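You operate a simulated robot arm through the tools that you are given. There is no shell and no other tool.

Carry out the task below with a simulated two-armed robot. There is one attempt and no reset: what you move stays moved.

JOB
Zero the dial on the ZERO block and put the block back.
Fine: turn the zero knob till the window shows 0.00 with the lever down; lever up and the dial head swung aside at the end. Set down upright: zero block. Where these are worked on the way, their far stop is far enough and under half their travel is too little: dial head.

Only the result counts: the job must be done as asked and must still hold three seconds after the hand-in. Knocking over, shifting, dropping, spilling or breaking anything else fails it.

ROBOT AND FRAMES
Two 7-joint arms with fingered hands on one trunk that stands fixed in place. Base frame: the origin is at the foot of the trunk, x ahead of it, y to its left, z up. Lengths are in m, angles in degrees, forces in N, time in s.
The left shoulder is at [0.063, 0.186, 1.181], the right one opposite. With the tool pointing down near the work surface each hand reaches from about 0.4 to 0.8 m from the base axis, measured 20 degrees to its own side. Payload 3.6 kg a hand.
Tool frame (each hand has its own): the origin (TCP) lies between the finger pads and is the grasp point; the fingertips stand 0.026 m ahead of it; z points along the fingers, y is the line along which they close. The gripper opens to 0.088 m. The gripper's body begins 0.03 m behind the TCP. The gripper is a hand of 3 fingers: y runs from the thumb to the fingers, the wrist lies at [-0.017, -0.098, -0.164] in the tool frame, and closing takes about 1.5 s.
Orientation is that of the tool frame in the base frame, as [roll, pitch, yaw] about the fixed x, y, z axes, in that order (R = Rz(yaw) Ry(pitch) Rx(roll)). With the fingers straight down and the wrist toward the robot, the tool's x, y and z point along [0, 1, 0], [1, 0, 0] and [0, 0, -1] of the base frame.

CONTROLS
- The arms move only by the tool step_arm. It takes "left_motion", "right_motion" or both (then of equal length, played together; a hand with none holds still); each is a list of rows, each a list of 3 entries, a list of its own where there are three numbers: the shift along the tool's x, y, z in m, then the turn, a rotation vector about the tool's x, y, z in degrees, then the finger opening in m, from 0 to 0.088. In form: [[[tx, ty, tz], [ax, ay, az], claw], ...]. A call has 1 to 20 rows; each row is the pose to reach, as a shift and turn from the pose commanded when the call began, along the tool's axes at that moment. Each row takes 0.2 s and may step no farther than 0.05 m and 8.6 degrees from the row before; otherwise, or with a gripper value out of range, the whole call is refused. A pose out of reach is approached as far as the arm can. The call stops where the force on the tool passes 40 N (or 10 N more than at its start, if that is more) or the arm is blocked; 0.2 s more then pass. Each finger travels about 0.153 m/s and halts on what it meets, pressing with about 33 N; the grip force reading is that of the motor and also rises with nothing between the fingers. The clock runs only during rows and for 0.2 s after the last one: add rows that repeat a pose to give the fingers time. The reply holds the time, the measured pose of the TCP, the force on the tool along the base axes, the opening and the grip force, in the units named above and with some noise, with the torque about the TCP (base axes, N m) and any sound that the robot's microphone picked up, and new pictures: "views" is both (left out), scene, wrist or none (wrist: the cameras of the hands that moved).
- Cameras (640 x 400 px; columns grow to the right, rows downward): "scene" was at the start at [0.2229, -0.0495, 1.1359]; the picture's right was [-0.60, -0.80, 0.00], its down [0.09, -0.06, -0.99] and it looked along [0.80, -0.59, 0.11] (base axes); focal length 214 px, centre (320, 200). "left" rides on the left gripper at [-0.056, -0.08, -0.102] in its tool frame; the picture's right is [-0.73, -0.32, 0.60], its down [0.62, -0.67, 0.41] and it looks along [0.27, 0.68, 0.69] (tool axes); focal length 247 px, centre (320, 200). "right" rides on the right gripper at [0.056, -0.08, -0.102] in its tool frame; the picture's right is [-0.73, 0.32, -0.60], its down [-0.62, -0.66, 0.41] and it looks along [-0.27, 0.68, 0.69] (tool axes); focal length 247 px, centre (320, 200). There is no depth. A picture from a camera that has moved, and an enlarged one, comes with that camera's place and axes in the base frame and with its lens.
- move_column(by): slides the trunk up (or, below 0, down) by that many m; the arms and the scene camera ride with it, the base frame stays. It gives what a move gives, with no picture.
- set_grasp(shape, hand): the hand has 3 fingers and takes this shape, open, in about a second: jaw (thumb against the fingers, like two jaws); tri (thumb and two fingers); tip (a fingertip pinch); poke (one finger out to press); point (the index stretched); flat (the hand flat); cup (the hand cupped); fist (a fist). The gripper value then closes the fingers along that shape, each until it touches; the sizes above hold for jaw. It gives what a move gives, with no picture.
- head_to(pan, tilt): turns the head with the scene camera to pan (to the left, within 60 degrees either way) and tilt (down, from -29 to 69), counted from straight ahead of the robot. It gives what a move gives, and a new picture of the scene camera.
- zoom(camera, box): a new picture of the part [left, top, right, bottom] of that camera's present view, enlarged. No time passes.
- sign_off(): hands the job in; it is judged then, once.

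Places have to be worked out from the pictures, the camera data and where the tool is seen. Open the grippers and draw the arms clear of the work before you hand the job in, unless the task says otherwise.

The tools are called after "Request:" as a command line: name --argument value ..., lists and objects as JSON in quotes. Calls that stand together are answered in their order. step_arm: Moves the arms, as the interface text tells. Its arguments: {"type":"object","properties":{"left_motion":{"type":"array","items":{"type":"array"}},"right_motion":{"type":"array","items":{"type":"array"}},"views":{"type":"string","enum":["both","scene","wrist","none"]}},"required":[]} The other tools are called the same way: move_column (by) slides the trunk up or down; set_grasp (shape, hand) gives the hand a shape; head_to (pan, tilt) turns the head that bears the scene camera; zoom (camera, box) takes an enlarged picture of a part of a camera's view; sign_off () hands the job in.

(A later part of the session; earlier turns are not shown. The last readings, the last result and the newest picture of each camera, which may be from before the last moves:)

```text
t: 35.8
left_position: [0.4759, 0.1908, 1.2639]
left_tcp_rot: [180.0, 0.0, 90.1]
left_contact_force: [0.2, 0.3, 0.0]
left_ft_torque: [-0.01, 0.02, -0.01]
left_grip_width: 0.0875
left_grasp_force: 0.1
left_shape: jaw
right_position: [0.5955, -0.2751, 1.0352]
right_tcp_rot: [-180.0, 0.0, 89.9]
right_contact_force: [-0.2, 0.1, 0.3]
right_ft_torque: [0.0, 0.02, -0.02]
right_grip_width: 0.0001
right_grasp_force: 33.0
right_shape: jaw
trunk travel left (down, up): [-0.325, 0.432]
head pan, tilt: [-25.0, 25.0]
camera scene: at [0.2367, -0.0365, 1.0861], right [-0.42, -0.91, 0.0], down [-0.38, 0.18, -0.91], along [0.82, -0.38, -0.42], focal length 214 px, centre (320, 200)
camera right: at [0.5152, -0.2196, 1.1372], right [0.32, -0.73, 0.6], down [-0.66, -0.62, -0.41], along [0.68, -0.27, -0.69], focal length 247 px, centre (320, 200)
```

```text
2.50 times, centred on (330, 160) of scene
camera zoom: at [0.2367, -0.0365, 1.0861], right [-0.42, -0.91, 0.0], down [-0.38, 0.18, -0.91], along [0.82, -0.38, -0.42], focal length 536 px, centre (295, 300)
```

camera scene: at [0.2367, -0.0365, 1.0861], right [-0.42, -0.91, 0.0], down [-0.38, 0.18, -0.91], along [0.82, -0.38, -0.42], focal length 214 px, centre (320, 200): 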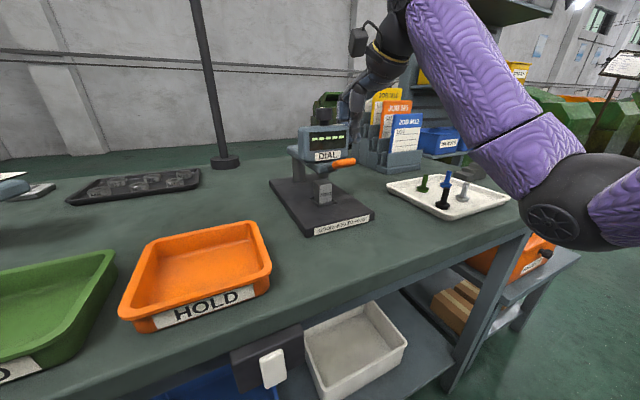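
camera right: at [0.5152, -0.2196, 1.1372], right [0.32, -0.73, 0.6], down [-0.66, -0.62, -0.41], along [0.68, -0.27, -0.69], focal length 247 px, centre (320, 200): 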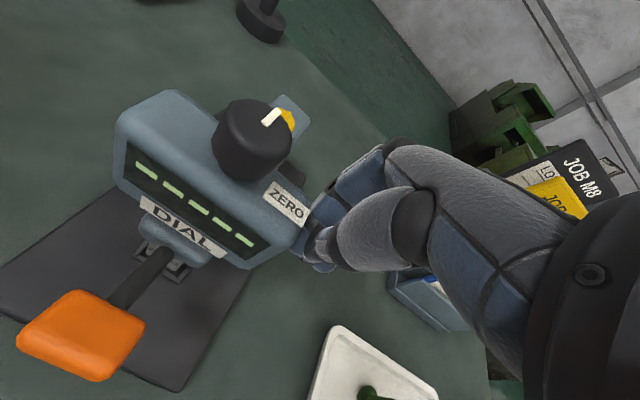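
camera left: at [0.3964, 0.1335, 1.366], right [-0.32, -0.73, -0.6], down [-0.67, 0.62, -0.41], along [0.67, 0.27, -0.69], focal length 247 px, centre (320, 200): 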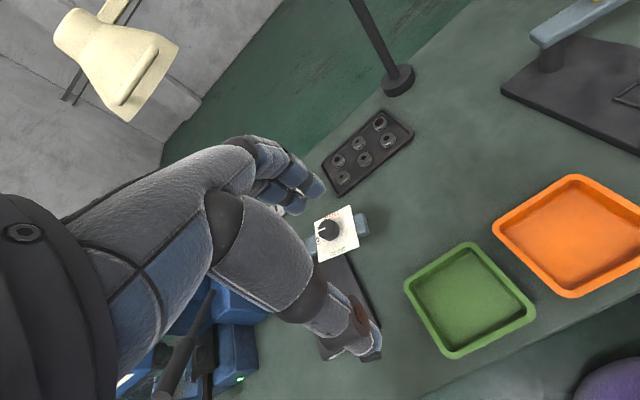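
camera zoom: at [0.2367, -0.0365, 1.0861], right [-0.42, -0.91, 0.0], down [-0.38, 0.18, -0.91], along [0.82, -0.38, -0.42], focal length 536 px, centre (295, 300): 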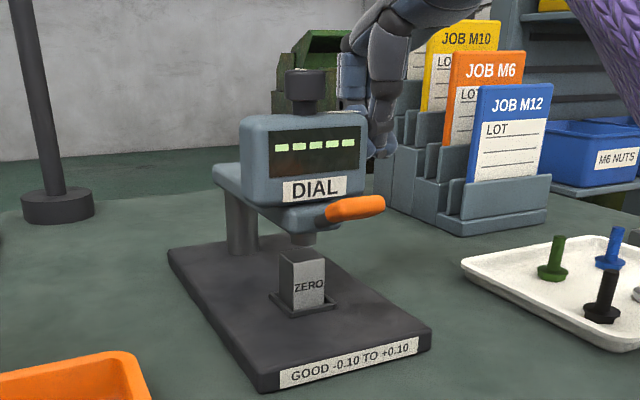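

The head is almost over the block; the front edge suggests roughly 7° still to go. I keep pushing in +y in small steps until I feel the stop.

Request:
step_arm --right_motion '[[[0.004, -0.001, 0], [0, 0, 0], 0.0], [[0.008, -0.002, 0], [0, 0, 0], 0.0], [[0.012, -0.003, 0], [0, 0, 0], 0.0], [[0.016, -0.003, 0], [0, 0, 0], 0.0]]' --views "both"

Request:
zoom --camera "scene" --box '[270, 100, 390, 220]'

```text
t: 36.8
left_position: [0.4769, 0.1856, 1.2657]
left_tcp_rot: [-179.8, -0.3, 90.0]
left_contact_force: [0.5, -0.2, 0.5]
left_ft_torque: [0.01, 0.01, -0.02]
left_grip_width: 0.0878
left_grasp_force: 0.1
left_shape: jaw
right_position: [0.593, -0.27, 1.035]
right_tcp_rot: [179.8, 0.2, 89.0]
right_contact_force: [5.9, -37.7, 2.7]
right_ft_torque: [-0.19, -0.1, -0.51]
right_grip_width: 0.0001
right_grasp_force: 32.5
right_shape: jaw
trunk travel left (down, up): [-0.325, 0.432]
head pan, tilt: [-25.0, 25.0]
camera scene: at [0.2371, -0.0416, 1.0858], right [-0.42, -0.91, 0.0], down [-0.38, 0.18, -0.91], along [0.82, -0.38, -0.42], focal length 214 px, centre (320, 200)
camera right: at [0.5135, -0.2121, 1.1367], right [0.31, -0.74, 0.6], down [-0.67, -0.61, -0.41], along [0.67, -0.28, -0.69], focal length 247 px, centre (320, 200)
```

scene: 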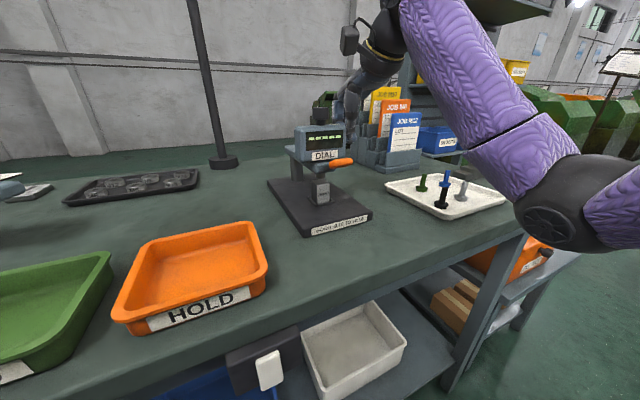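
right: 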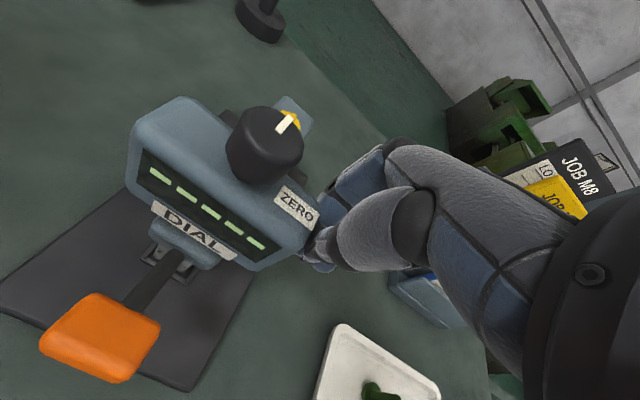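

```text
3.33 times, centred on (330, 160) of scene
camera zoom: at [0.2371, -0.0416, 1.0858], right [-0.42, -0.91, 0.0], down [-0.38, 0.18, -0.91], along [0.82, -0.38, -0.42], focal length 715 px, centre (287, 333)
```

zoom: 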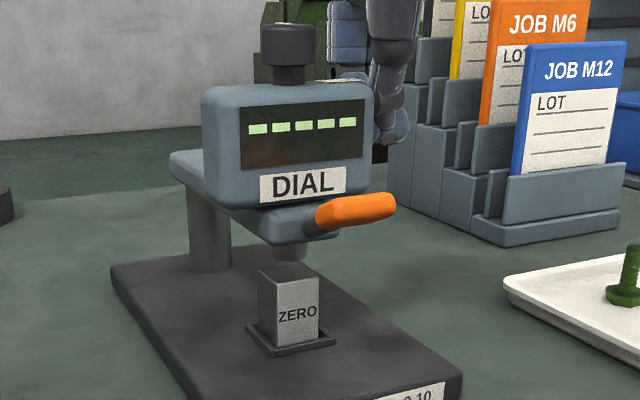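

I felt the stop (38 N in −y). I back the fingers off and check that nothing shifted and the head is above the block.

Request:
step_arm --right_motion '[[[-0.01, 0, 0], [0, 0, 0], 0.0], [[-0.035, 0, 0], [0, 0, 0], 0.0], [[-0.06, 0, -0.03], [0, 0, 0], 0.02], [[-0.06, 0, -0.07], [0, 0, 0], 0.04], [[-0.06, 0, -0.1], [0, 0, 0], 0.06], [[-0.06, 0, -0.1], [0, 0, 0], 0.06]]' --views "both"

Request:
zoom --camera "scene" --box '[260, 100, 400, 240]'

Request:
zoom --camera "right" --box '[0, 100, 300, 400]'

```text
t: 38.2
left_position: [0.476, 0.1894, 1.2634]
left_tcp_rot: [179.9, -0.1, 90.0]
left_contact_force: [-0.4, -0.1, -0.1]
left_ft_torque: [0.0, 0.0, -0.02]
left_grip_width: 0.0876
left_grasp_force: 0.0
left_shape: jaw
right_position: [0.592, -0.318, 1.136]
right_tcp_rot: [-180.0, 0.0, 90.0]
right_contact_force: [-1.1, 1.0, -0.1]
right_ft_torque: [0.02, 0.01, -0.01]
right_grip_width: 0.0597
right_grasp_force: 0.1
right_shape: jaw
trunk travel left (down, up): [-0.325, 0.432]
head pan, tilt: [-25.0, 25.0]
camera scene: at [0.2368, -0.0366, 1.086], right [-0.42, -0.91, 0.0], down [-0.38, 0.18, -0.91], along [0.82, -0.38, -0.42], focal length 214 px, centre (320, 200)
camera right: at [0.512, -0.2634, 1.2374], right [0.32, -0.73, 0.6], down [-0.66, -0.62, -0.41], along [0.68, -0.27, -0.69], focal length 247 px, centre (320, 200)
```

scene: 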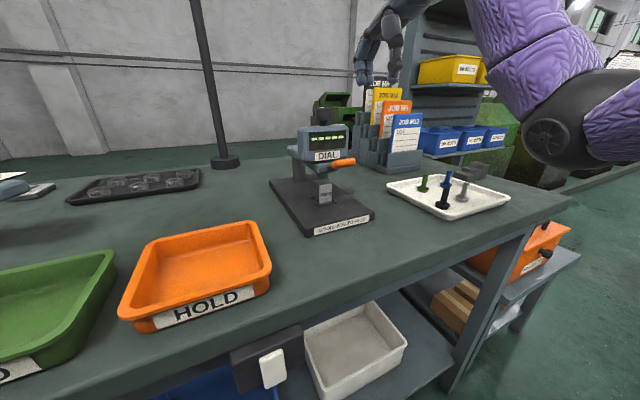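
right: 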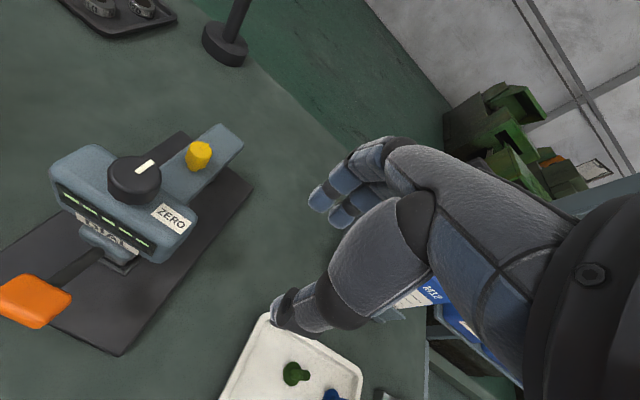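

```text
2.86 times, centred on (330, 170) of scene
camera zoom: at [0.2368, -0.0366, 1.086], right [-0.42, -0.91, 0.0], down [-0.38, 0.18, -0.91], along [0.82, -0.38, -0.42], focal length 613 px, centre (291, 286)
```

zoom: 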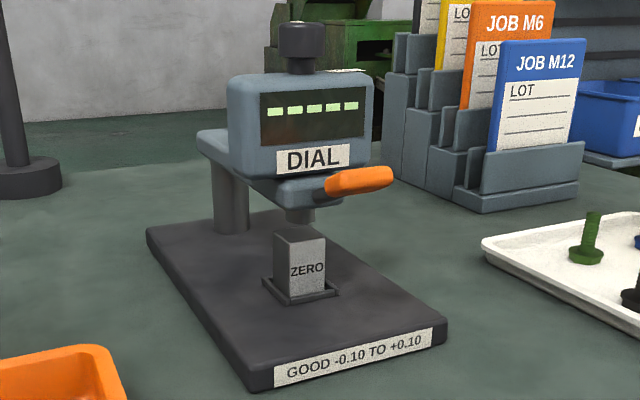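

```text
1.33 times, centred on (150, 250) of right
camera zoom: at [0.512, -0.2634, 1.2374], right [0.32, -0.73, 0.6], down [-0.66, -0.62, -0.41], along [0.68, -0.27, -0.69], focal length 329 px, centre (547, 133)
```

zoom: 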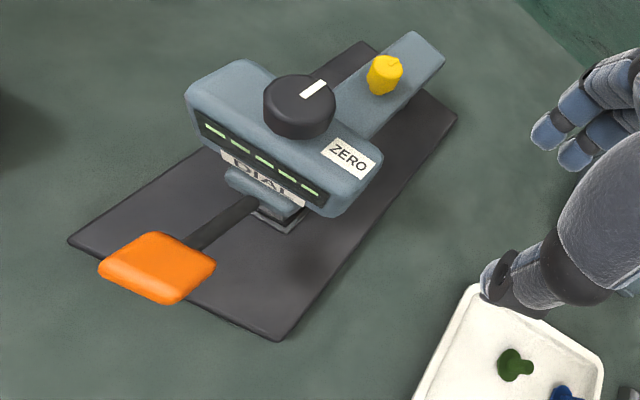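

The stand hasn't moved and the head is centred over the ZERO block. The orange lever paddle is at about (0.5185, -0.209, 0.99). I close the fingers and move the right hand above the paddle to push it down.

Request:
step_arm --right_motion '[[[0, -0.04, 0], [0, 0, 0], 0.04], [[0.0, -0.08, 0], [0, 0, 0], 0.02], [[0.04, -0.08, 0], [0, 0, 0], 0.0], [[0.08, -0.08, 0], [0, 0, 0], 0.0], [[0.109, -0.08, 0], [0, 0, 0], 0.0], [[0.109, -0.08, 0.03], [0, 0, 0], 0.0], [[0.109, -0.08, 0.06], [0, 0, 0], 0.0], [[0.109, -0.08, 0.09], [0, 0, 0], 0.0], [[0.109, -0.08, 0.09], [0, 0, 0], 0.0]]' --views "both"

Request:
zoom --camera "scene" --box '[260, 100, 400, 240]'

Request:
zoom --camera "right" --box '[200, 140, 400, 340]'

```text
t: 40.2
left_position: [0.4766, 0.1902, 1.264]
left_tcp_rot: [-180.0, 0.0, 90.0]
left_contact_force: [-0.3, -0.4, -0.3]
left_ft_torque: [0.0, 0.0, 0.01]
left_grip_width: 0.0879
left_grasp_force: 0.0
left_shape: jaw
right_position: [0.5148, -0.209, 1.0455]
right_tcp_rot: [180.0, 0.0, 90.0]
right_contact_force: [-0.1, -0.7, 0.4]
right_ft_torque: [-0.04, -0.01, -0.04]
right_grip_width: 0.0
right_grasp_force: 33.4
right_shape: jaw
trunk travel left (down, up): [-0.325, 0.432]
head pan, tilt: [-25.0, 25.0]
camera scene: at [0.2367, -0.0363, 1.0861], right [-0.42, -0.91, 0.0], down [-0.38, 0.18, -0.91], along [0.82, -0.38, -0.42], focal length 214 px, centre (320, 200)
camera right: at [0.433, -0.1541, 1.1482], right [0.32, -0.73, 0.6], down [-0.66, -0.62, -0.41], along [0.68, -0.27, -0.69], focal length 247 px, centre (320, 200)
```

scene: 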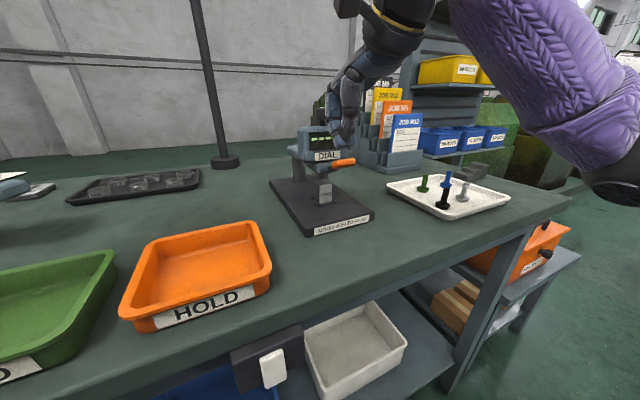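
right: 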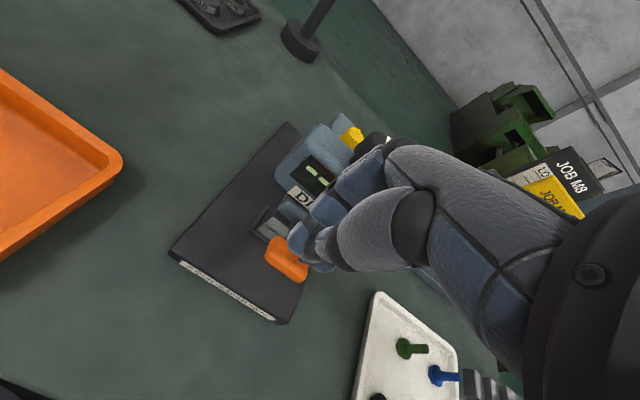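

```text
2.86 times, centred on (330, 170) of scene
camera zoom: at [0.2367, -0.0363, 1.0861], right [-0.42, -0.91, 0.0], down [-0.38, 0.18, -0.91], along [0.82, -0.38, -0.42], focal length 613 px, centre (291, 286)
```

zoom: 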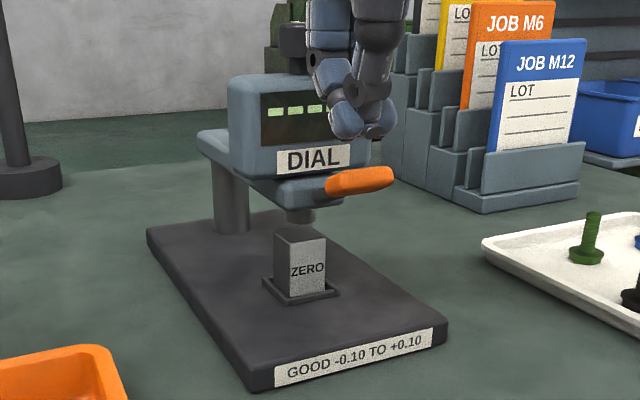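

```text
2.00 times, centred on (300, 240) of right
camera zoom: at [0.433, -0.1541, 1.1482], right [0.32, -0.73, 0.6], down [-0.66, -0.62, -0.41], along [0.68, -0.27, -0.69], focal length 494 px, centre (360, 120)
```

zoom: 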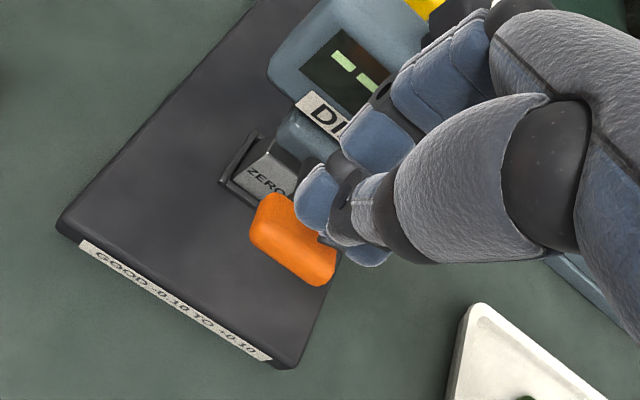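

The fingertips are right above the paddle. I press down slowly in small steps.

Request:
step_arm --right_motion '[[[0, -0.004, 0.01], [0, 0, 0], 0.0], [[0, -0.004, 0.02], [0, 0, 0], 0.0], [[0, -0.004, 0.027], [0, 0, 0], 0.0], [[0, -0.004, 0.034], [0, 0, 0], 0.0], [[0, -0.004, 0.041], [0, 0, 0], 0.0], [[0, -0.004, 0.048], [0, 0, 0], 0.0]]' --views "both"

Request:
zoom --camera "scene" --box '[260, 100, 400, 240]'

```text
t: 41.6
left_position: [0.476, 0.191, 1.2638]
left_tcp_rot: [-180.0, 0.0, 90.1]
left_contact_force: [0.0, -0.5, 0.2]
left_ft_torque: [0.0, 0.02, 0.01]
left_grip_width: 0.0877
left_grasp_force: 0.2
left_shape: jaw
right_position: [0.5083, -0.2106, 0.9972]
right_tcp_rot: [-179.9, 0.0, 90.0]
right_contact_force: [1.0, -0.5, 0.2]
right_ft_torque: [0.01, 0.01, -0.03]
right_grip_width: 0.0
right_grasp_force: 32.8
right_shape: jaw
trunk travel left (down, up): [-0.325, 0.432]
head pan, tilt: [-25.0, 25.0]
camera scene: at [0.2367, -0.0366, 1.0861], right [-0.42, -0.91, 0.0], down [-0.38, 0.18, -0.91], along [0.82, -0.38, -0.42], focal length 214 px, centre (320, 200)
camera right: at [0.4281, -0.1543, 1.0996], right [0.32, -0.73, 0.6], down [-0.66, -0.62, -0.41], along [0.68, -0.27, -0.69], focal length 247 px, centre (320, 200)
```

scene: 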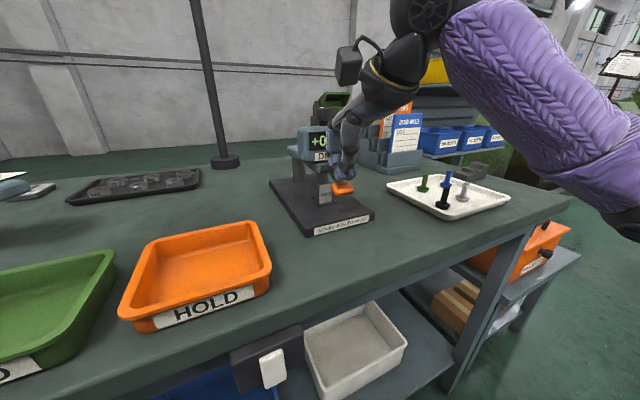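
right: 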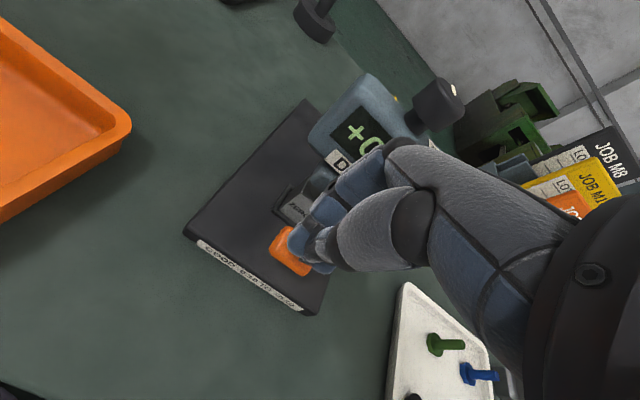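

```text
2.86 times, centred on (330, 170) of scene
camera zoom: at [0.2367, -0.0366, 1.0861], right [-0.42, -0.91, 0.0], down [-0.38, 0.18, -0.91], along [0.82, -0.38, -0.42], focal length 613 px, centre (291, 286)
```

zoom: 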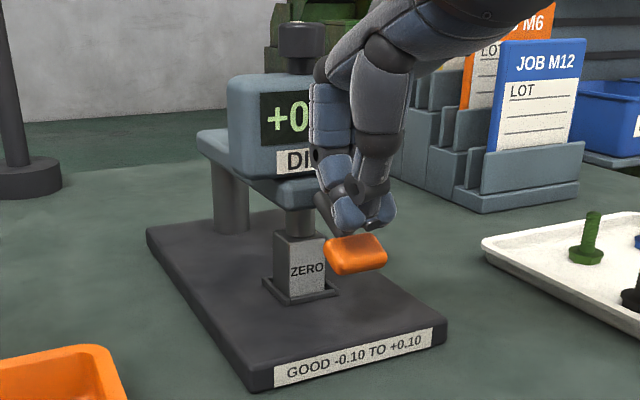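

The lever is down and the window shows a number beginning "+0". I press a little further to be sure the lever is at its lower stop.

Request:
step_arm --right_motion '[[[0, 0.002, 0.005], [0, 0, 0], 0.0], [[0, 0.003, 0.01], [0, 0, 0], 0.0], [[0, 0.004, 0.015], [0, 0, 0], 0.0]]' --views "none"

Request:
zoom --camera "scene" --box '[260, 100, 400, 240]'

```text
t: 42.4
left_position: [0.4762, 0.1898, 1.2648]
left_tcp_rot: [-180.0, 0.0, 90.1]
left_contact_force: [0.0, 0.0, -0.8]
left_ft_torque: [0.01, -0.03, 0.02]
left_grip_width: 0.0877
left_grasp_force: 0.1
left_shape: jaw
right_position: [0.5131, -0.2083, 0.9839]
right_tcp_rot: [180.0, 0.1, 90.1]
right_contact_force: [-0.2, -0.3, -0.4]
right_ft_torque: [-0.01, 0.0, 0.02]
right_grip_width: 0.0
right_grasp_force: 33.3
right_shape: jaw
trunk travel left (down, up): [-0.325, 0.432]
head pan, tilt: [-25.0, 25.0]
```

```text
2.86 times, centred on (330, 170) of scene
camera zoom: at [0.2366, -0.0365, 1.0861], right [-0.42, -0.91, 0.0], down [-0.38, 0.18, -0.91], along [0.82, -0.38, -0.42], focal length 613 px, centre (291, 286)
```

zoom: 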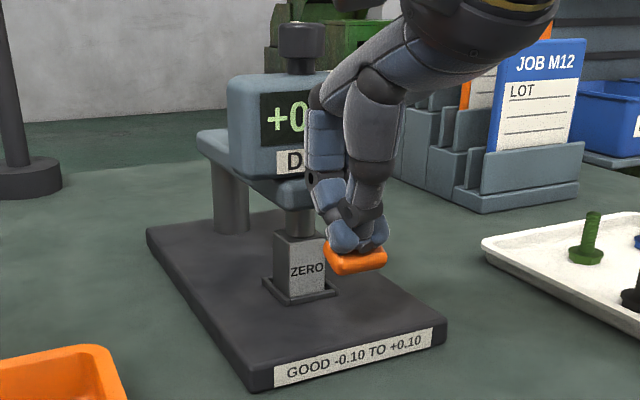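

The lever stays in its lower position on its own. I raise the hand and move it aside to read the window.

Request:
step_arm --right_motion '[[[0, -0.005, -0.03], [0, 0, 0], 0.0], [[0, -0.01, -0.07], [0, 0, 0], 0.0], [[-0.01, -0.01, -0.11], [0, 0, 0], 0.02], [[-0.04, -0.01, -0.15], [0, 0, 0], 0.04], [[-0.08, -0.01, -0.16], [0, 0, 0], 0.06], [[-0.12, -0.01, -0.16], [0, 0, 0], 0.06], [[-0.12, -0.01, -0.16], [0, 0, 0], 0.06]]' --views "both"

Request:
zoom --camera "scene" --box '[270, 100, 390, 220]'

Request:
zoom --camera "right" --box '[40, 60, 300, 320]'

```text
t: 44.0
left_position: [0.4761, 0.1902, 1.2632]
left_tcp_rot: [180.0, -0.1, 90.0]
left_contact_force: [0.3, -0.9, -0.5]
left_ft_torque: [0.03, 0.01, -0.01]
left_grip_width: 0.0877
left_grasp_force: 0.1
left_shape: jaw
right_position: [0.5038, -0.33, 1.1432]
right_tcp_rot: [-180.0, 0.0, 90.1]
right_contact_force: [-0.2, -0.2, 0.0]
right_ft_torque: [0.0, 0.0, 0.0]
right_grip_width: 0.0597
right_grasp_force: 0.0
right_shape: jaw
trunk travel left (down, up): [-0.325, 0.432]
head pan, tilt: [-25.0, 25.0]
camera scene: at [0.2369, -0.0362, 1.086], right [-0.42, -0.91, 0.0], down [-0.38, 0.18, -0.91], along [0.82, -0.38, -0.42], focal length 214 px, centre (320, 200)
camera right: at [0.423, -0.2745, 1.2448], right [0.32, -0.73, 0.6], down [-0.66, -0.62, -0.41], along [0.68, -0.27, -0.69], focal length 247 px, centre (320, 200)
```

scene: 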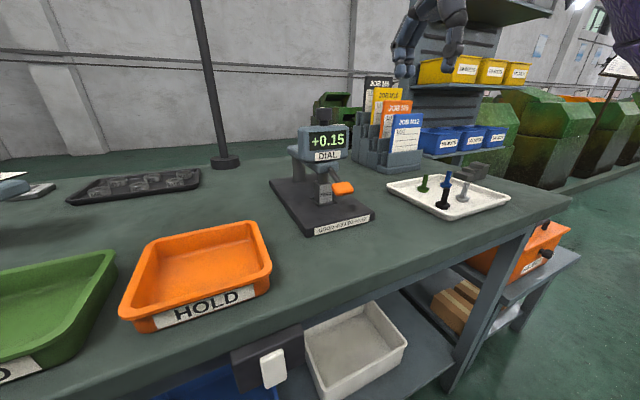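
right: 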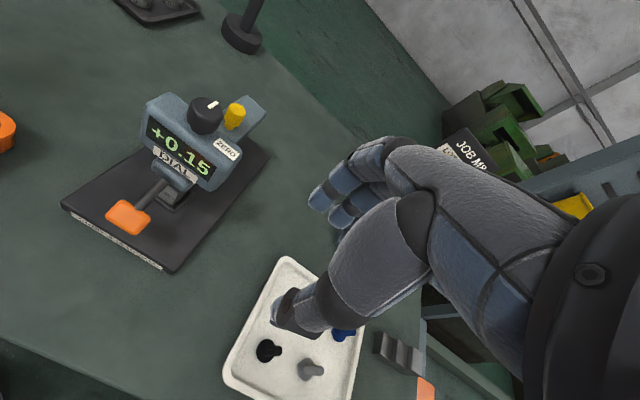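

```text
3.33 times, centred on (330, 160) of scene
camera zoom: at [0.2369, -0.0362, 1.086], right [-0.42, -0.91, 0.0], down [-0.38, 0.18, -0.91], along [0.82, -0.38, -0.42], focal length 715 px, centre (287, 333)
```

zoom: 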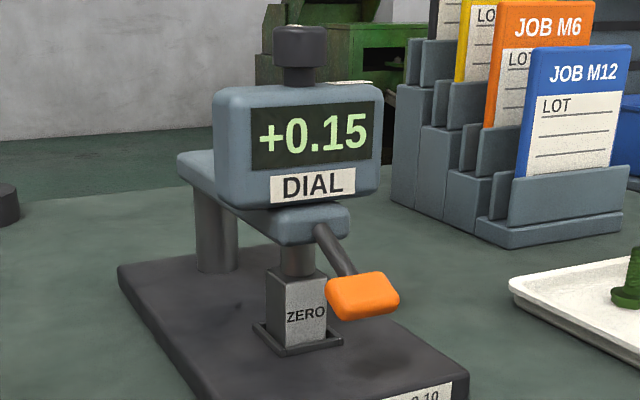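

```text
1.54 times, centred on (170, 190) of right
camera zoom: at [0.423, -0.2745, 1.2448], right [0.32, -0.73, 0.6], down [-0.66, -0.62, -0.41], along [0.68, -0.27, -0.69], focal length 380 px, centre (551, 215)
```

zoom: 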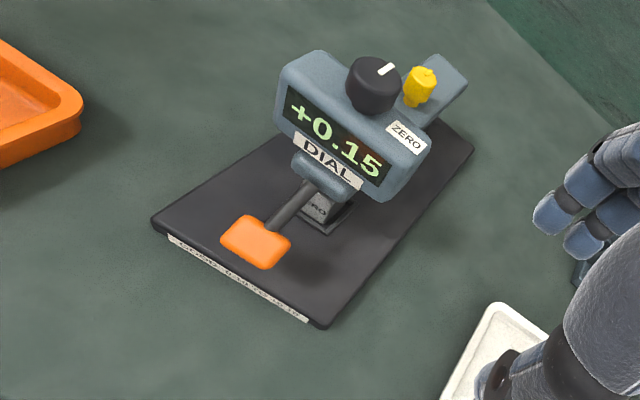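

The window reads +0.15 with the lever down. Next I grip the black ZERO knob, centred at about (0.597, -0.209) with its top near z 1.066 and about 0.028 across. I move above it and check the alignment.

Request:
step_arm --right_motion '[[[0.03, 0.023, 0], [0, 0, 0], 0.06], [[0.06, 0.046, 0], [0, 0, 0], 0.06], [[0.09, 0.069, 0], [0, 0, 0], 0.06], [[0.121, 0.093, 0], [0, 0, 0], 0.06], [[0.121, 0.093, 0.02], [0, 0, 0], 0.06], [[0.121, 0.093, 0.02], [0, 0, 0], 0.06]]' --views "both"

Request:
zoom --camera "right" --box '[220, 170, 380, 330]'

Request:
zoom --camera "scene" --box '[270, 70, 390, 190]'

```text
t: 45.4
left_position: [0.4755, 0.1907, 1.2651]
left_tcp_rot: [180.0, 0.0, 90.0]
left_contact_force: [0.2, 0.1, -0.6]
left_ft_torque: [-0.01, 0.0, -0.01]
left_grip_width: 0.0877
left_grasp_force: 0.0
left_shape: jaw
right_position: [0.5958, -0.2082, 1.1218]
right_tcp_rot: [180.0, 0.1, 90.1]
right_contact_force: [-0.2, -0.5, -0.7]
right_ft_torque: [0.03, 0.02, 0.02]
right_grip_width: 0.0596
right_grasp_force: 0.1
right_shape: jaw
trunk travel left (down, up): [-0.325, 0.432]
head pan, tilt: [-25.0, 25.0]
camera scene: at [0.2368, -0.0361, 1.0861], right [-0.42, -0.91, 0.0], down [-0.38, 0.18, -0.91], along [0.82, -0.38, -0.42], focal length 214 px, centre (320, 200)
camera right: at [0.515, -0.1536, 1.2239], right [0.32, -0.73, 0.6], down [-0.66, -0.62, -0.41], along [0.68, -0.27, -0.69], focal length 247 px, centre (320, 200)
```

scene: 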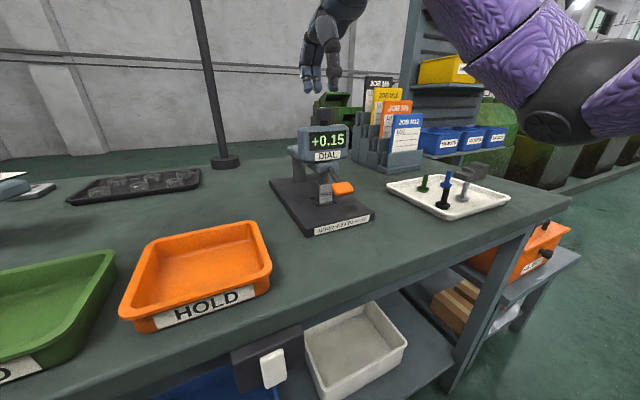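
right: 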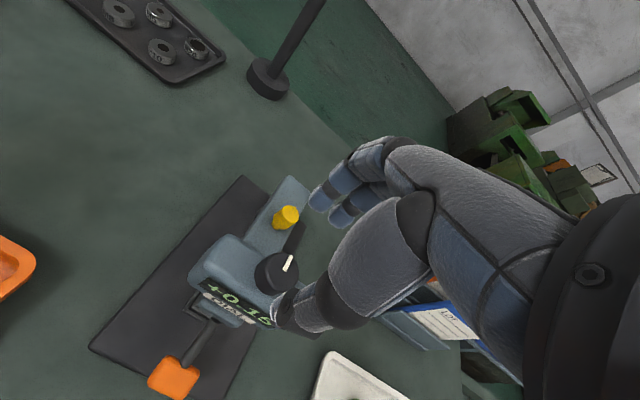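

```text
2.50 times, centred on (300, 250) of right
camera zoom: at [0.515, -0.1536, 1.2239], right [0.32, -0.73, 0.6], down [-0.66, -0.62, -0.41], along [0.68, -0.27, -0.69], focal length 617 px, centre (370, 75)
```

zoom: 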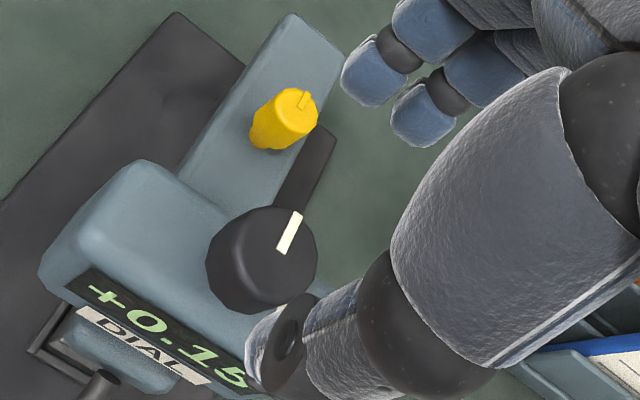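

```text
3.33 times, centred on (330, 130) of scene
camera zoom: at [0.2368, -0.0361, 1.0861], right [-0.42, -0.91, 0.0], down [-0.38, 0.18, -0.91], along [0.82, -0.38, -0.42], focal length 715 px, centre (287, 433)
```

zoom: 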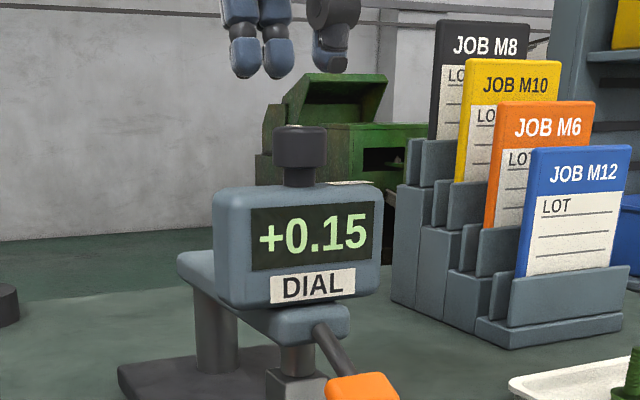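

The knob is centred near (0.594, -0.210) with its top at about 1.069. I lower to z≈1.077 and close the fingers around the knob cap.

Request:
step_arm --right_motion '[[[-0.002, -0.002, 0.015], [0, 0, 0], 0.06], [[-0.002, -0.002, 0.03], [0, 0, 0], 0.06], [[-0.002, -0.002, 0.045], [0, 0, 0], 0.06], [[-0.002, -0.002, 0.045], [0, 0, 0], 0.045], [[-0.002, -0.002, 0.045], [0, 0, 0], 0.03], [[-0.002, -0.002, 0.045], [0, 0, 0], 0.02], [[-0.002, -0.002, 0.045], [0, 0, 0], 0.02], [[-0.002, -0.002, 0.045], [0, 0, 0], 0.02]]' --views "both"

Request:
zoom --camera "scene" --box '[270, 70, 390, 190]'

Request:
zoom --camera "right" --box '[200, 170, 360, 330]'

```text
t: 47.2
left_position: [0.4748, 0.1898, 1.2638]
left_tcp_rot: [180.0, 0.0, 90.0]
left_contact_force: [-0.4, -0.1, -0.1]
left_ft_torque: [-0.01, -0.02, 0.02]
left_grip_width: 0.0878
left_grasp_force: 0.1
left_shape: jaw
right_position: [0.5922, -0.2108, 1.0784]
right_tcp_rot: [180.0, 0.0, 90.2]
right_contact_force: [-3.7, -0.2, 0.9]
right_ft_torque: [0.0, 0.05, 0.04]
right_grip_width: 0.0213
right_grasp_force: 0.1
right_shape: jaw
trunk travel left (down, up): [-0.325, 0.432]
head pan, tilt: [-25.0, 25.0]
camera scene: at [0.2363, -0.0365, 1.0862], right [-0.42, -0.91, 0.0], down [-0.38, 0.18, -0.91], along [0.82, -0.38, -0.42], focal length 214 px, centre (320, 200)
camera right: at [0.512, -0.1556, 1.1796], right [0.32, -0.73, 0.6], down [-0.66, -0.62, -0.41], along [0.68, -0.27, -0.69], focal length 247 px, centre (320, 200)
```

scene: 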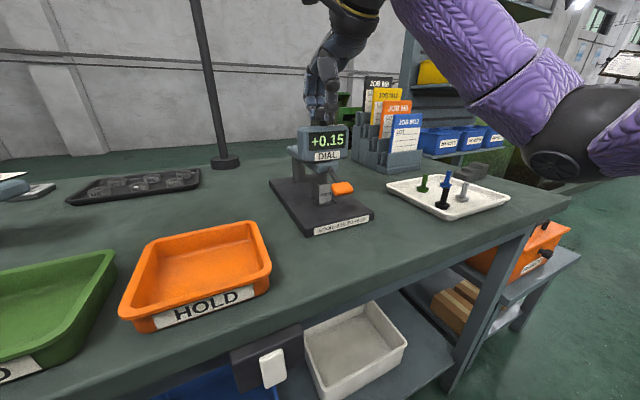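
right: 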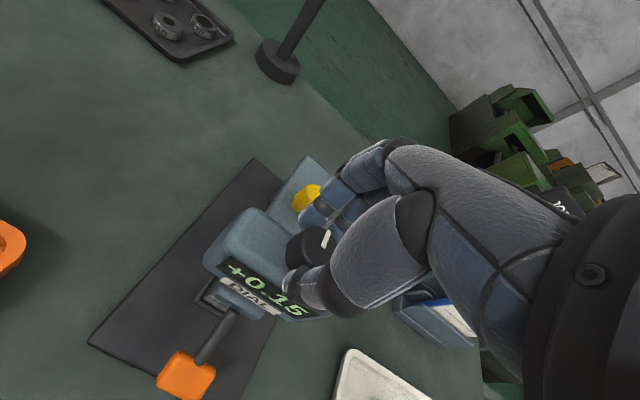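

```text
3.33 times, centred on (330, 130) of scene
camera zoom: at [0.2363, -0.0365, 1.0862], right [-0.42, -0.91, 0.0], down [-0.38, 0.18, -0.91], along [0.82, -0.38, -0.42], focal length 715 px, centre (287, 433)
```

zoom: 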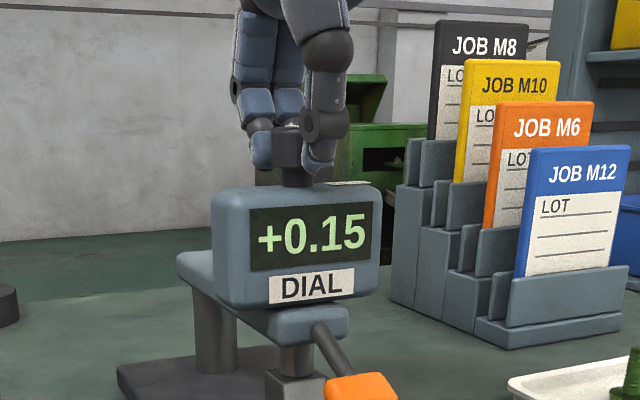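

```text
2.50 times, centred on (280, 250) of right
camera zoom: at [0.512, -0.1556, 1.1796], right [0.32, -0.73, 0.6], down [-0.66, -0.62, -0.41], along [0.68, -0.27, -0.69], focal length 617 px, centre (420, 75)
```

zoom: 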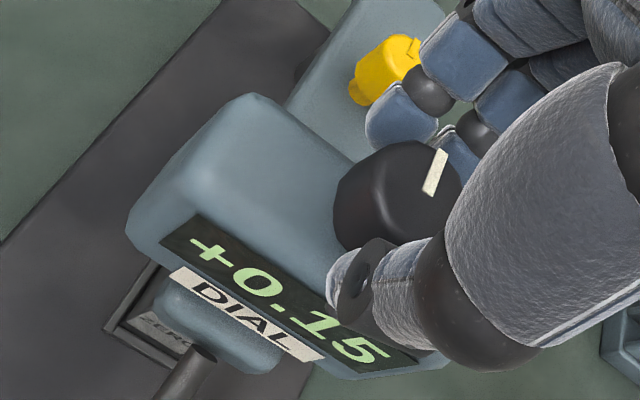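

The fingers are around the knob and the window is readable (+0.15). I close firmly and turn a small test angle (+8° about tool z, clockwise from above) to see the effect.

Request:
step_arm --right_motion '[[[0, 0, 0], [0, 0, 0], 0.008], [[0, 0, 0], [0, 0, 0], 0.008], [[0, 0, 0], [0, 0, 0], 0.008], [[0, 0, 0], [0, 0, 4], 0.008], [[0, 0, 0], [0, 0, 8], 0.008], [[0, 0, 0], [0, 0, 8], 0.008]]' --views "none"

Request:
zoom --camera "scene" --box '[270, 70, 390, 190]'

Request:
zoom --camera "right" --box '[200, 170, 360, 330]'

```text
t: 48.6
left_position: [0.4753, 0.1899, 1.2638]
left_tcp_rot: [-180.0, 0.0, 90.0]
left_contact_force: [0.0, 0.2, -0.3]
left_ft_torque: [-0.02, 0.01, 0.0]
left_grip_width: 0.0876
left_grasp_force: 0.0
left_shape: jaw
right_position: [0.5926, -0.2114, 1.0794]
right_tcp_rot: [-180.0, 0.0, 82.0]
right_contact_force: [-8.2, 0.7, -1.5]
right_ft_torque: [0.01, 0.2, -0.01]
right_grip_width: 0.0133
right_grasp_force: 32.9
right_shape: jaw
trunk travel left (down, up): [-0.325, 0.432]
head pan, tilt: [-25.0, 25.0]
```

```text
3.33 times, centred on (330, 130) of scene
camera zoom: at [0.2358, -0.0366, 1.0863], right [-0.42, -0.91, 0.0], down [-0.38, 0.18, -0.91], along [0.82, -0.38, -0.42], focal length 715 px, centre (287, 433)
```

zoom: 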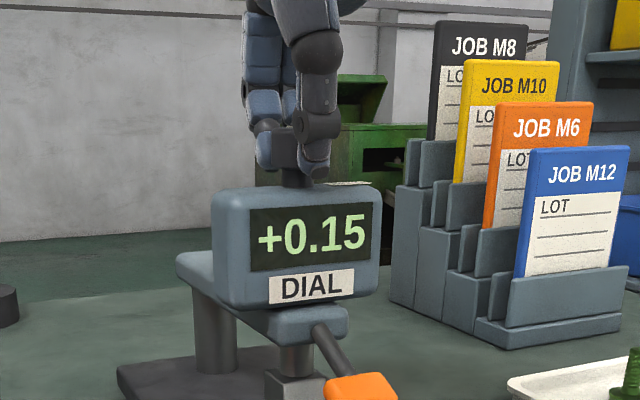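

```text
2.50 times, centred on (280, 250) of right
camera zoom: at [0.5206, -0.1448, 1.1797], right [0.21, -0.77, 0.6], down [-0.75, -0.52, -0.41], along [0.63, -0.36, -0.69], focal length 617 px, centre (420, 75)
```

zoom: 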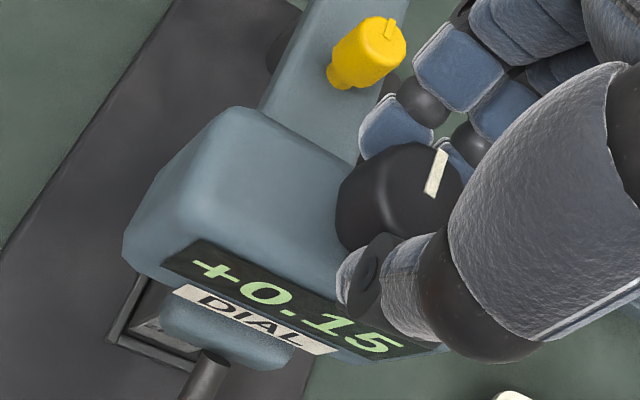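

The mark stayed fixed relative to the hand, so the knob turned 8° with it, but the reading is still +0.15. I turn further the same way to about 30°.

Request:
step_arm --right_motion '[[[0, 0, 0], [0, 0, 7], 0.008], [[0, 0, 0], [0, 0, 14], 0.008], [[0, 0, 0], [0, 0, 21], 0.008], [[0, 0, 0], [0, 0, 21], 0.008]]' --views "none"

Request:
zoom --camera "scene" --box '[270, 70, 390, 190]'

Request:
zoom --camera "right" --box '[200, 170, 360, 330]'

```text
t: 49.6
left_position: [0.4746, 0.1898, 1.2643]
left_tcp_rot: [-179.9, 0.0, 89.9]
left_contact_force: [-0.9, -0.2, 0.1]
left_ft_torque: [0.0, 0.02, 0.02]
left_grip_width: 0.0879
left_grasp_force: 0.1
left_shape: jaw
right_position: [0.5925, -0.2117, 1.0786]
right_tcp_rot: [180.0, 0.1, 61.0]
right_contact_force: [-12.6, -1.0, -5.2]
right_ft_torque: [-0.03, 0.22, 0.02]
right_grip_width: 0.013
right_grasp_force: 32.9
right_shape: jaw
trunk travel left (down, up): [-0.325, 0.432]
head pan, tilt: [-25.0, 25.0]
```

```text
3.33 times, centred on (330, 130) of scene
camera zoom: at [0.2355, -0.0369, 1.0863], right [-0.42, -0.91, 0.0], down [-0.38, 0.18, -0.91], along [0.82, -0.38, -0.42], focal length 715 px, centre (287, 433)
```

zoom: 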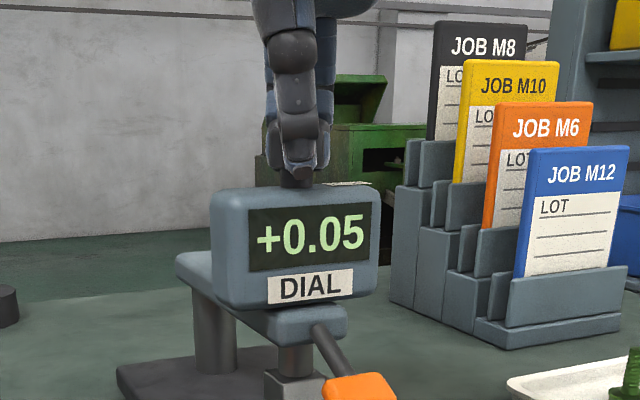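

```text
2.50 times, centred on (280, 250) of right
camera zoom: at [0.5494, -0.124, 1.1799], right [-0.08, -0.8, 0.6], down [-0.88, -0.22, -0.41], along [0.46, -0.56, -0.69], focal length 617 px, centre (420, 75)
```

zoom: 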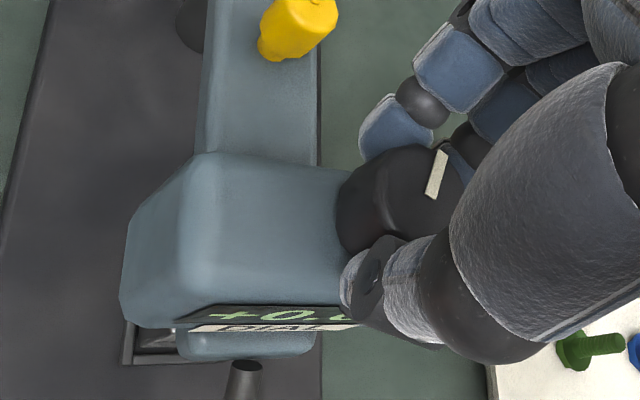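

The reading dropped to +0.05, so this is the right direction. I continue in small increments of 4°.

Request:
step_arm --right_motion '[[[0, 0, 0], [0, 0, 2], 0.008], [[0, 0, 0], [0, 0, 4], 0.008], [[0, 0, 0], [0, 0, 4], 0.008]]' --views "none"

Request:
zoom --camera "scene" --box '[270, 70, 390, 190]'

```text
t: 50.4
left_position: [0.4741, 0.1894, 1.2642]
left_tcp_rot: [179.9, 0.0, 90.0]
left_contact_force: [0.4, -0.1, -0.5]
left_ft_torque: [0.0, 0.02, 0.0]
left_grip_width: 0.088
left_grasp_force: 0.0
left_shape: jaw
right_position: [0.5929, -0.2104, 1.0782]
right_tcp_rot: [-180.0, 0.0, 57.0]
right_contact_force: [-14.6, -2.9, -5.4]
right_ft_torque: [-0.04, 0.26, 0.0]
right_grip_width: 0.0132
right_grasp_force: 32.9
right_shape: jaw
trunk travel left (down, up): [-0.325, 0.432]
head pan, tilt: [-25.0, 25.0]
```

```text
3.33 times, centred on (330, 130) of scene
camera zoom: at [0.2354, -0.037, 1.0863], right [-0.42, -0.91, 0.0], down [-0.38, 0.18, -0.91], along [0.82, -0.38, -0.42], focal length 715 px, centre (287, 433)
```

zoom: 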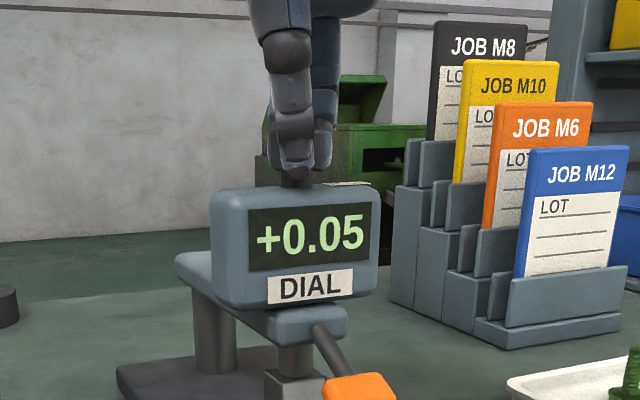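

Still +0.05 at 33°; I turn another 5°.

Request:
step_arm --right_motion '[[[0, 0, 0], [0, 0, 2.5], 0.008], [[0, 0, 0], [0, 0, 5], 0.008], [[0, 0, 0], [0, 0, 5], 0.008]]' --views "none"

Request:
zoom --camera "scene" --box '[270, 70, 390, 190]'

Request:
zoom --camera "right" --box '[200, 170, 360, 330]'

```text
t: 51.2
left_position: [0.4745, 0.1895, 1.2636]
left_tcp_rot: [-180.0, 0.0, 89.9]
left_contact_force: [0.0, 0.2, 0.2]
left_ft_torque: [0.02, -0.02, 0.0]
left_grip_width: 0.0877
left_grasp_force: 0.0
left_shape: jaw
right_position: [0.5935, -0.2107, 1.079]
right_tcp_rot: [180.0, 0.0, 52.0]
right_contact_force: [-14.4, -3.1, -7.1]
right_ft_torque: [-0.05, 0.2, 0.03]
right_grip_width: 0.0127
right_grasp_force: 33.2
right_shape: jaw
trunk travel left (down, up): [-0.325, 0.432]
head pan, tilt: [-25.0, 25.0]
```

```text
3.33 times, centred on (330, 130) of scene
camera zoom: at [0.2356, -0.0371, 1.0863], right [-0.42, -0.91, 0.0], down [-0.38, 0.18, -0.91], along [0.82, -0.38, -0.42], focal length 715 px, centre (287, 433)
```

zoom: 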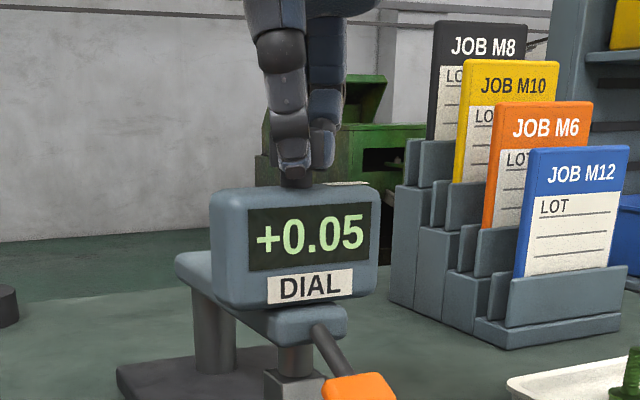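

```text
2.50 times, centred on (280, 250) of right
camera zoom: at [0.5635, -0.1186, 1.18], right [-0.2, -0.78, 0.6], down [-0.91, -0.08, -0.41], along [0.37, -0.63, -0.69], focal length 617 px, centre (420, 75)
```

zoom: 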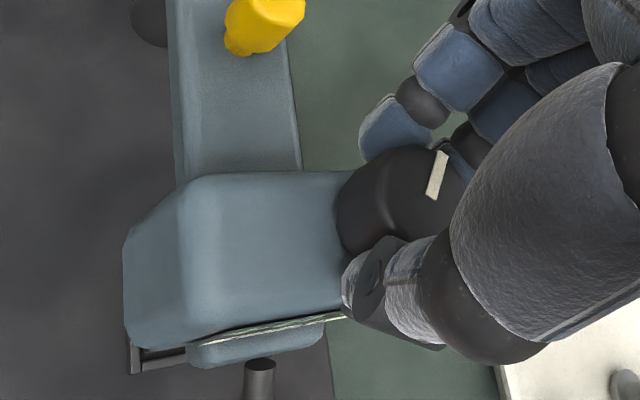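

Still +0.05 at 38°. The steps look like roughly 17–18° each, so I continue in 4° increments.

Request:
step_arm --right_motion '[[[0, 0, 0], [0, 0, 2], 0.008], [[0, 0, 0], [0, 0, 4], 0.008], [[0, 0, 0], [0, 0, 6], 0.008], [[0, 0, 0], [0, 0, 6], 0.008]]' --views "none"

Request:
zoom --camera "scene" --box '[270, 70, 390, 190]'

```text
t: 52.2
left_position: [0.4751, 0.1904, 1.2639]
left_tcp_rot: [-180.0, 0.0, 90.0]
left_contact_force: [-1.3, -0.1, -0.3]
left_ft_torque: [-0.03, -0.01, -0.02]
left_grip_width: 0.0875
left_grasp_force: 0.0
left_shape: jaw
right_position: [0.5925, -0.2109, 1.0788]
right_tcp_rot: [180.0, 0.0, 46.0]
right_contact_force: [-14.7, -3.1, -5.9]
right_ft_torque: [-0.05, 0.22, 0.03]
right_grip_width: 0.013
right_grasp_force: 32.7
right_shape: jaw
trunk travel left (down, up): [-0.325, 0.432]
head pan, tilt: [-25.0, 25.0]
```

```text
3.33 times, centred on (330, 130) of scene
camera zoom: at [0.2355, -0.0371, 1.0863], right [-0.42, -0.91, 0.0], down [-0.38, 0.18, -0.91], along [0.82, -0.38, -0.42], focal length 715 px, centre (287, 433)
```

zoom: 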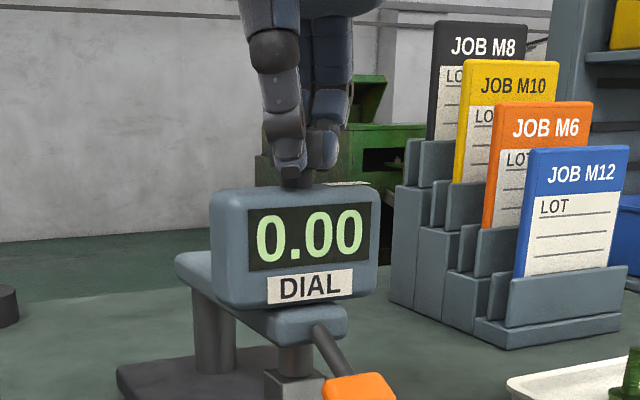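

It reads 0.00 at 44°. I turn 5° more to sit in the middle of that step, then check.

Request:
step_arm --right_motion '[[[0, 0, 0], [0, 0, 2], 0.008], [[0, 0, 0], [0, 0, 5], 0.008], [[0, 0, 0], [0, 0, 5], 0.008]]' --views "none"

Request:
zoom --camera "scene" --box '[270, 70, 390, 190]'

```text
t: 53.0
left_position: [0.4747, 0.1891, 1.2646]
left_tcp_rot: [179.9, -0.2, 89.9]
left_contact_force: [-0.2, 0.5, 0.2]
left_ft_torque: [-0.02, -0.01, 0.05]
left_grip_width: 0.0875
left_grasp_force: 0.1
left_shape: jaw
right_position: [0.5925, -0.2098, 1.0776]
right_tcp_rot: [180.0, 0.0, 41.1]
right_contact_force: [-15.3, -4.6, -5.3]
right_ft_torque: [-0.06, 0.25, 0.02]
right_grip_width: 0.0128
right_grasp_force: 33.3
right_shape: jaw
trunk travel left (down, up): [-0.325, 0.432]
head pan, tilt: [-25.0, 25.0]
```

```text
3.33 times, centred on (330, 130) of scene
camera zoom: at [0.2354, -0.0373, 1.0864], right [-0.42, -0.91, 0.0], down [-0.38, 0.18, -0.91], along [0.82, -0.38, -0.42], focal length 715 px, centre (287, 433)
```

zoom: 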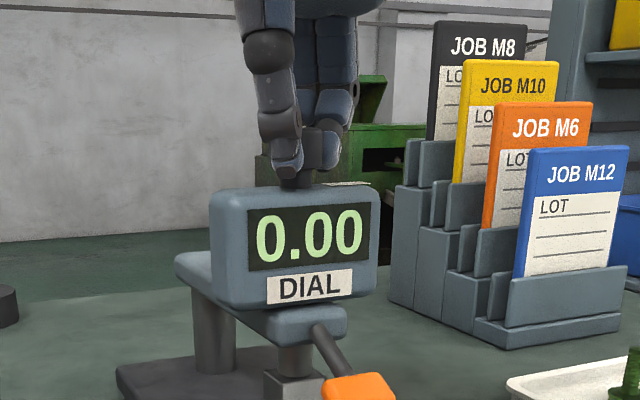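

Still 0.00. I open the fingers without moving, then lift straight off the knob and re-read.

Request:
step_arm --right_motion '[[[0, 0, 0], [0, 0, 0], 0.02], [[0, 0, 0], [0, 0, 0], 0.035], [[0, 0, 0], [0, 0, 0], 0.05], [[0, 0, 0], [0, 0, 0], 0.06], [[0, 0, 0], [0, 0, 0], 0.06], [[0, 0, -0.02], [0, 0, 0], 0.06], [[0, 0, -0.05], [0, 0, 0], 0.06], [[0, 0, -0.08], [0, 0, 0], 0.06], [[0, 0, -0.08], [0, 0, 0], 0.06]]' --views "none"

Request:
zoom --camera "scene" --box '[260, 70, 400, 230]'

Request:
zoom --camera "right" --box '[120, 170, 360, 400]'

```text
t: 55.0
left_position: [0.4758, 0.1905, 1.2637]
left_tcp_rot: [179.9, 0.0, 90.0]
left_contact_force: [-0.5, 0.6, -0.5]
left_ft_torque: [0.01, 0.03, 0.01]
left_grip_width: 0.0877
left_grasp_force: 0.2
left_shape: jaw
right_position: [0.593, -0.2097, 1.1568]
right_tcp_rot: [180.0, 0.1, 41.1]
right_contact_force: [-0.6, -0.1, -0.4]
right_ft_torque: [0.01, -0.02, 0.0]
right_grip_width: 0.0596
right_grasp_force: 0.0
right_shape: jaw
trunk travel left (down, up): [-0.325, 0.432]
head pan, tilt: [-25.0, 25.0]
```

```text
2.50 times, centred on (330, 150) of scene
camera zoom: at [0.237, -0.0367, 1.0859], right [-0.42, -0.91, 0.0], down [-0.38, 0.18, -0.91], along [0.82, -0.38, -0.42], focal length 536 px, centre (295, 325)
```

zoom: 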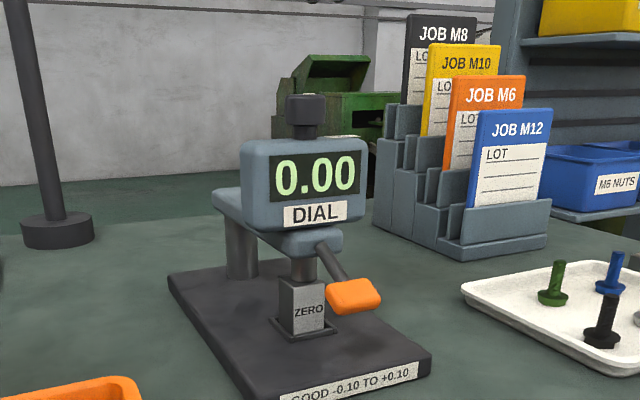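

```text
1.74 times, centred on (240, 285) of right
camera zoom: at [0.5823, -0.1135, 1.2586], right [-0.34, -0.72, 0.6], down [-0.91, 0.09, -0.41], along [0.24, -0.68, -0.69], focal length 430 px, centre (459, 52)
```

zoom: 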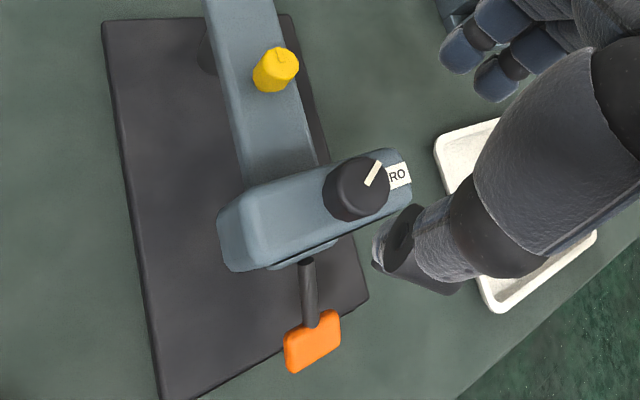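

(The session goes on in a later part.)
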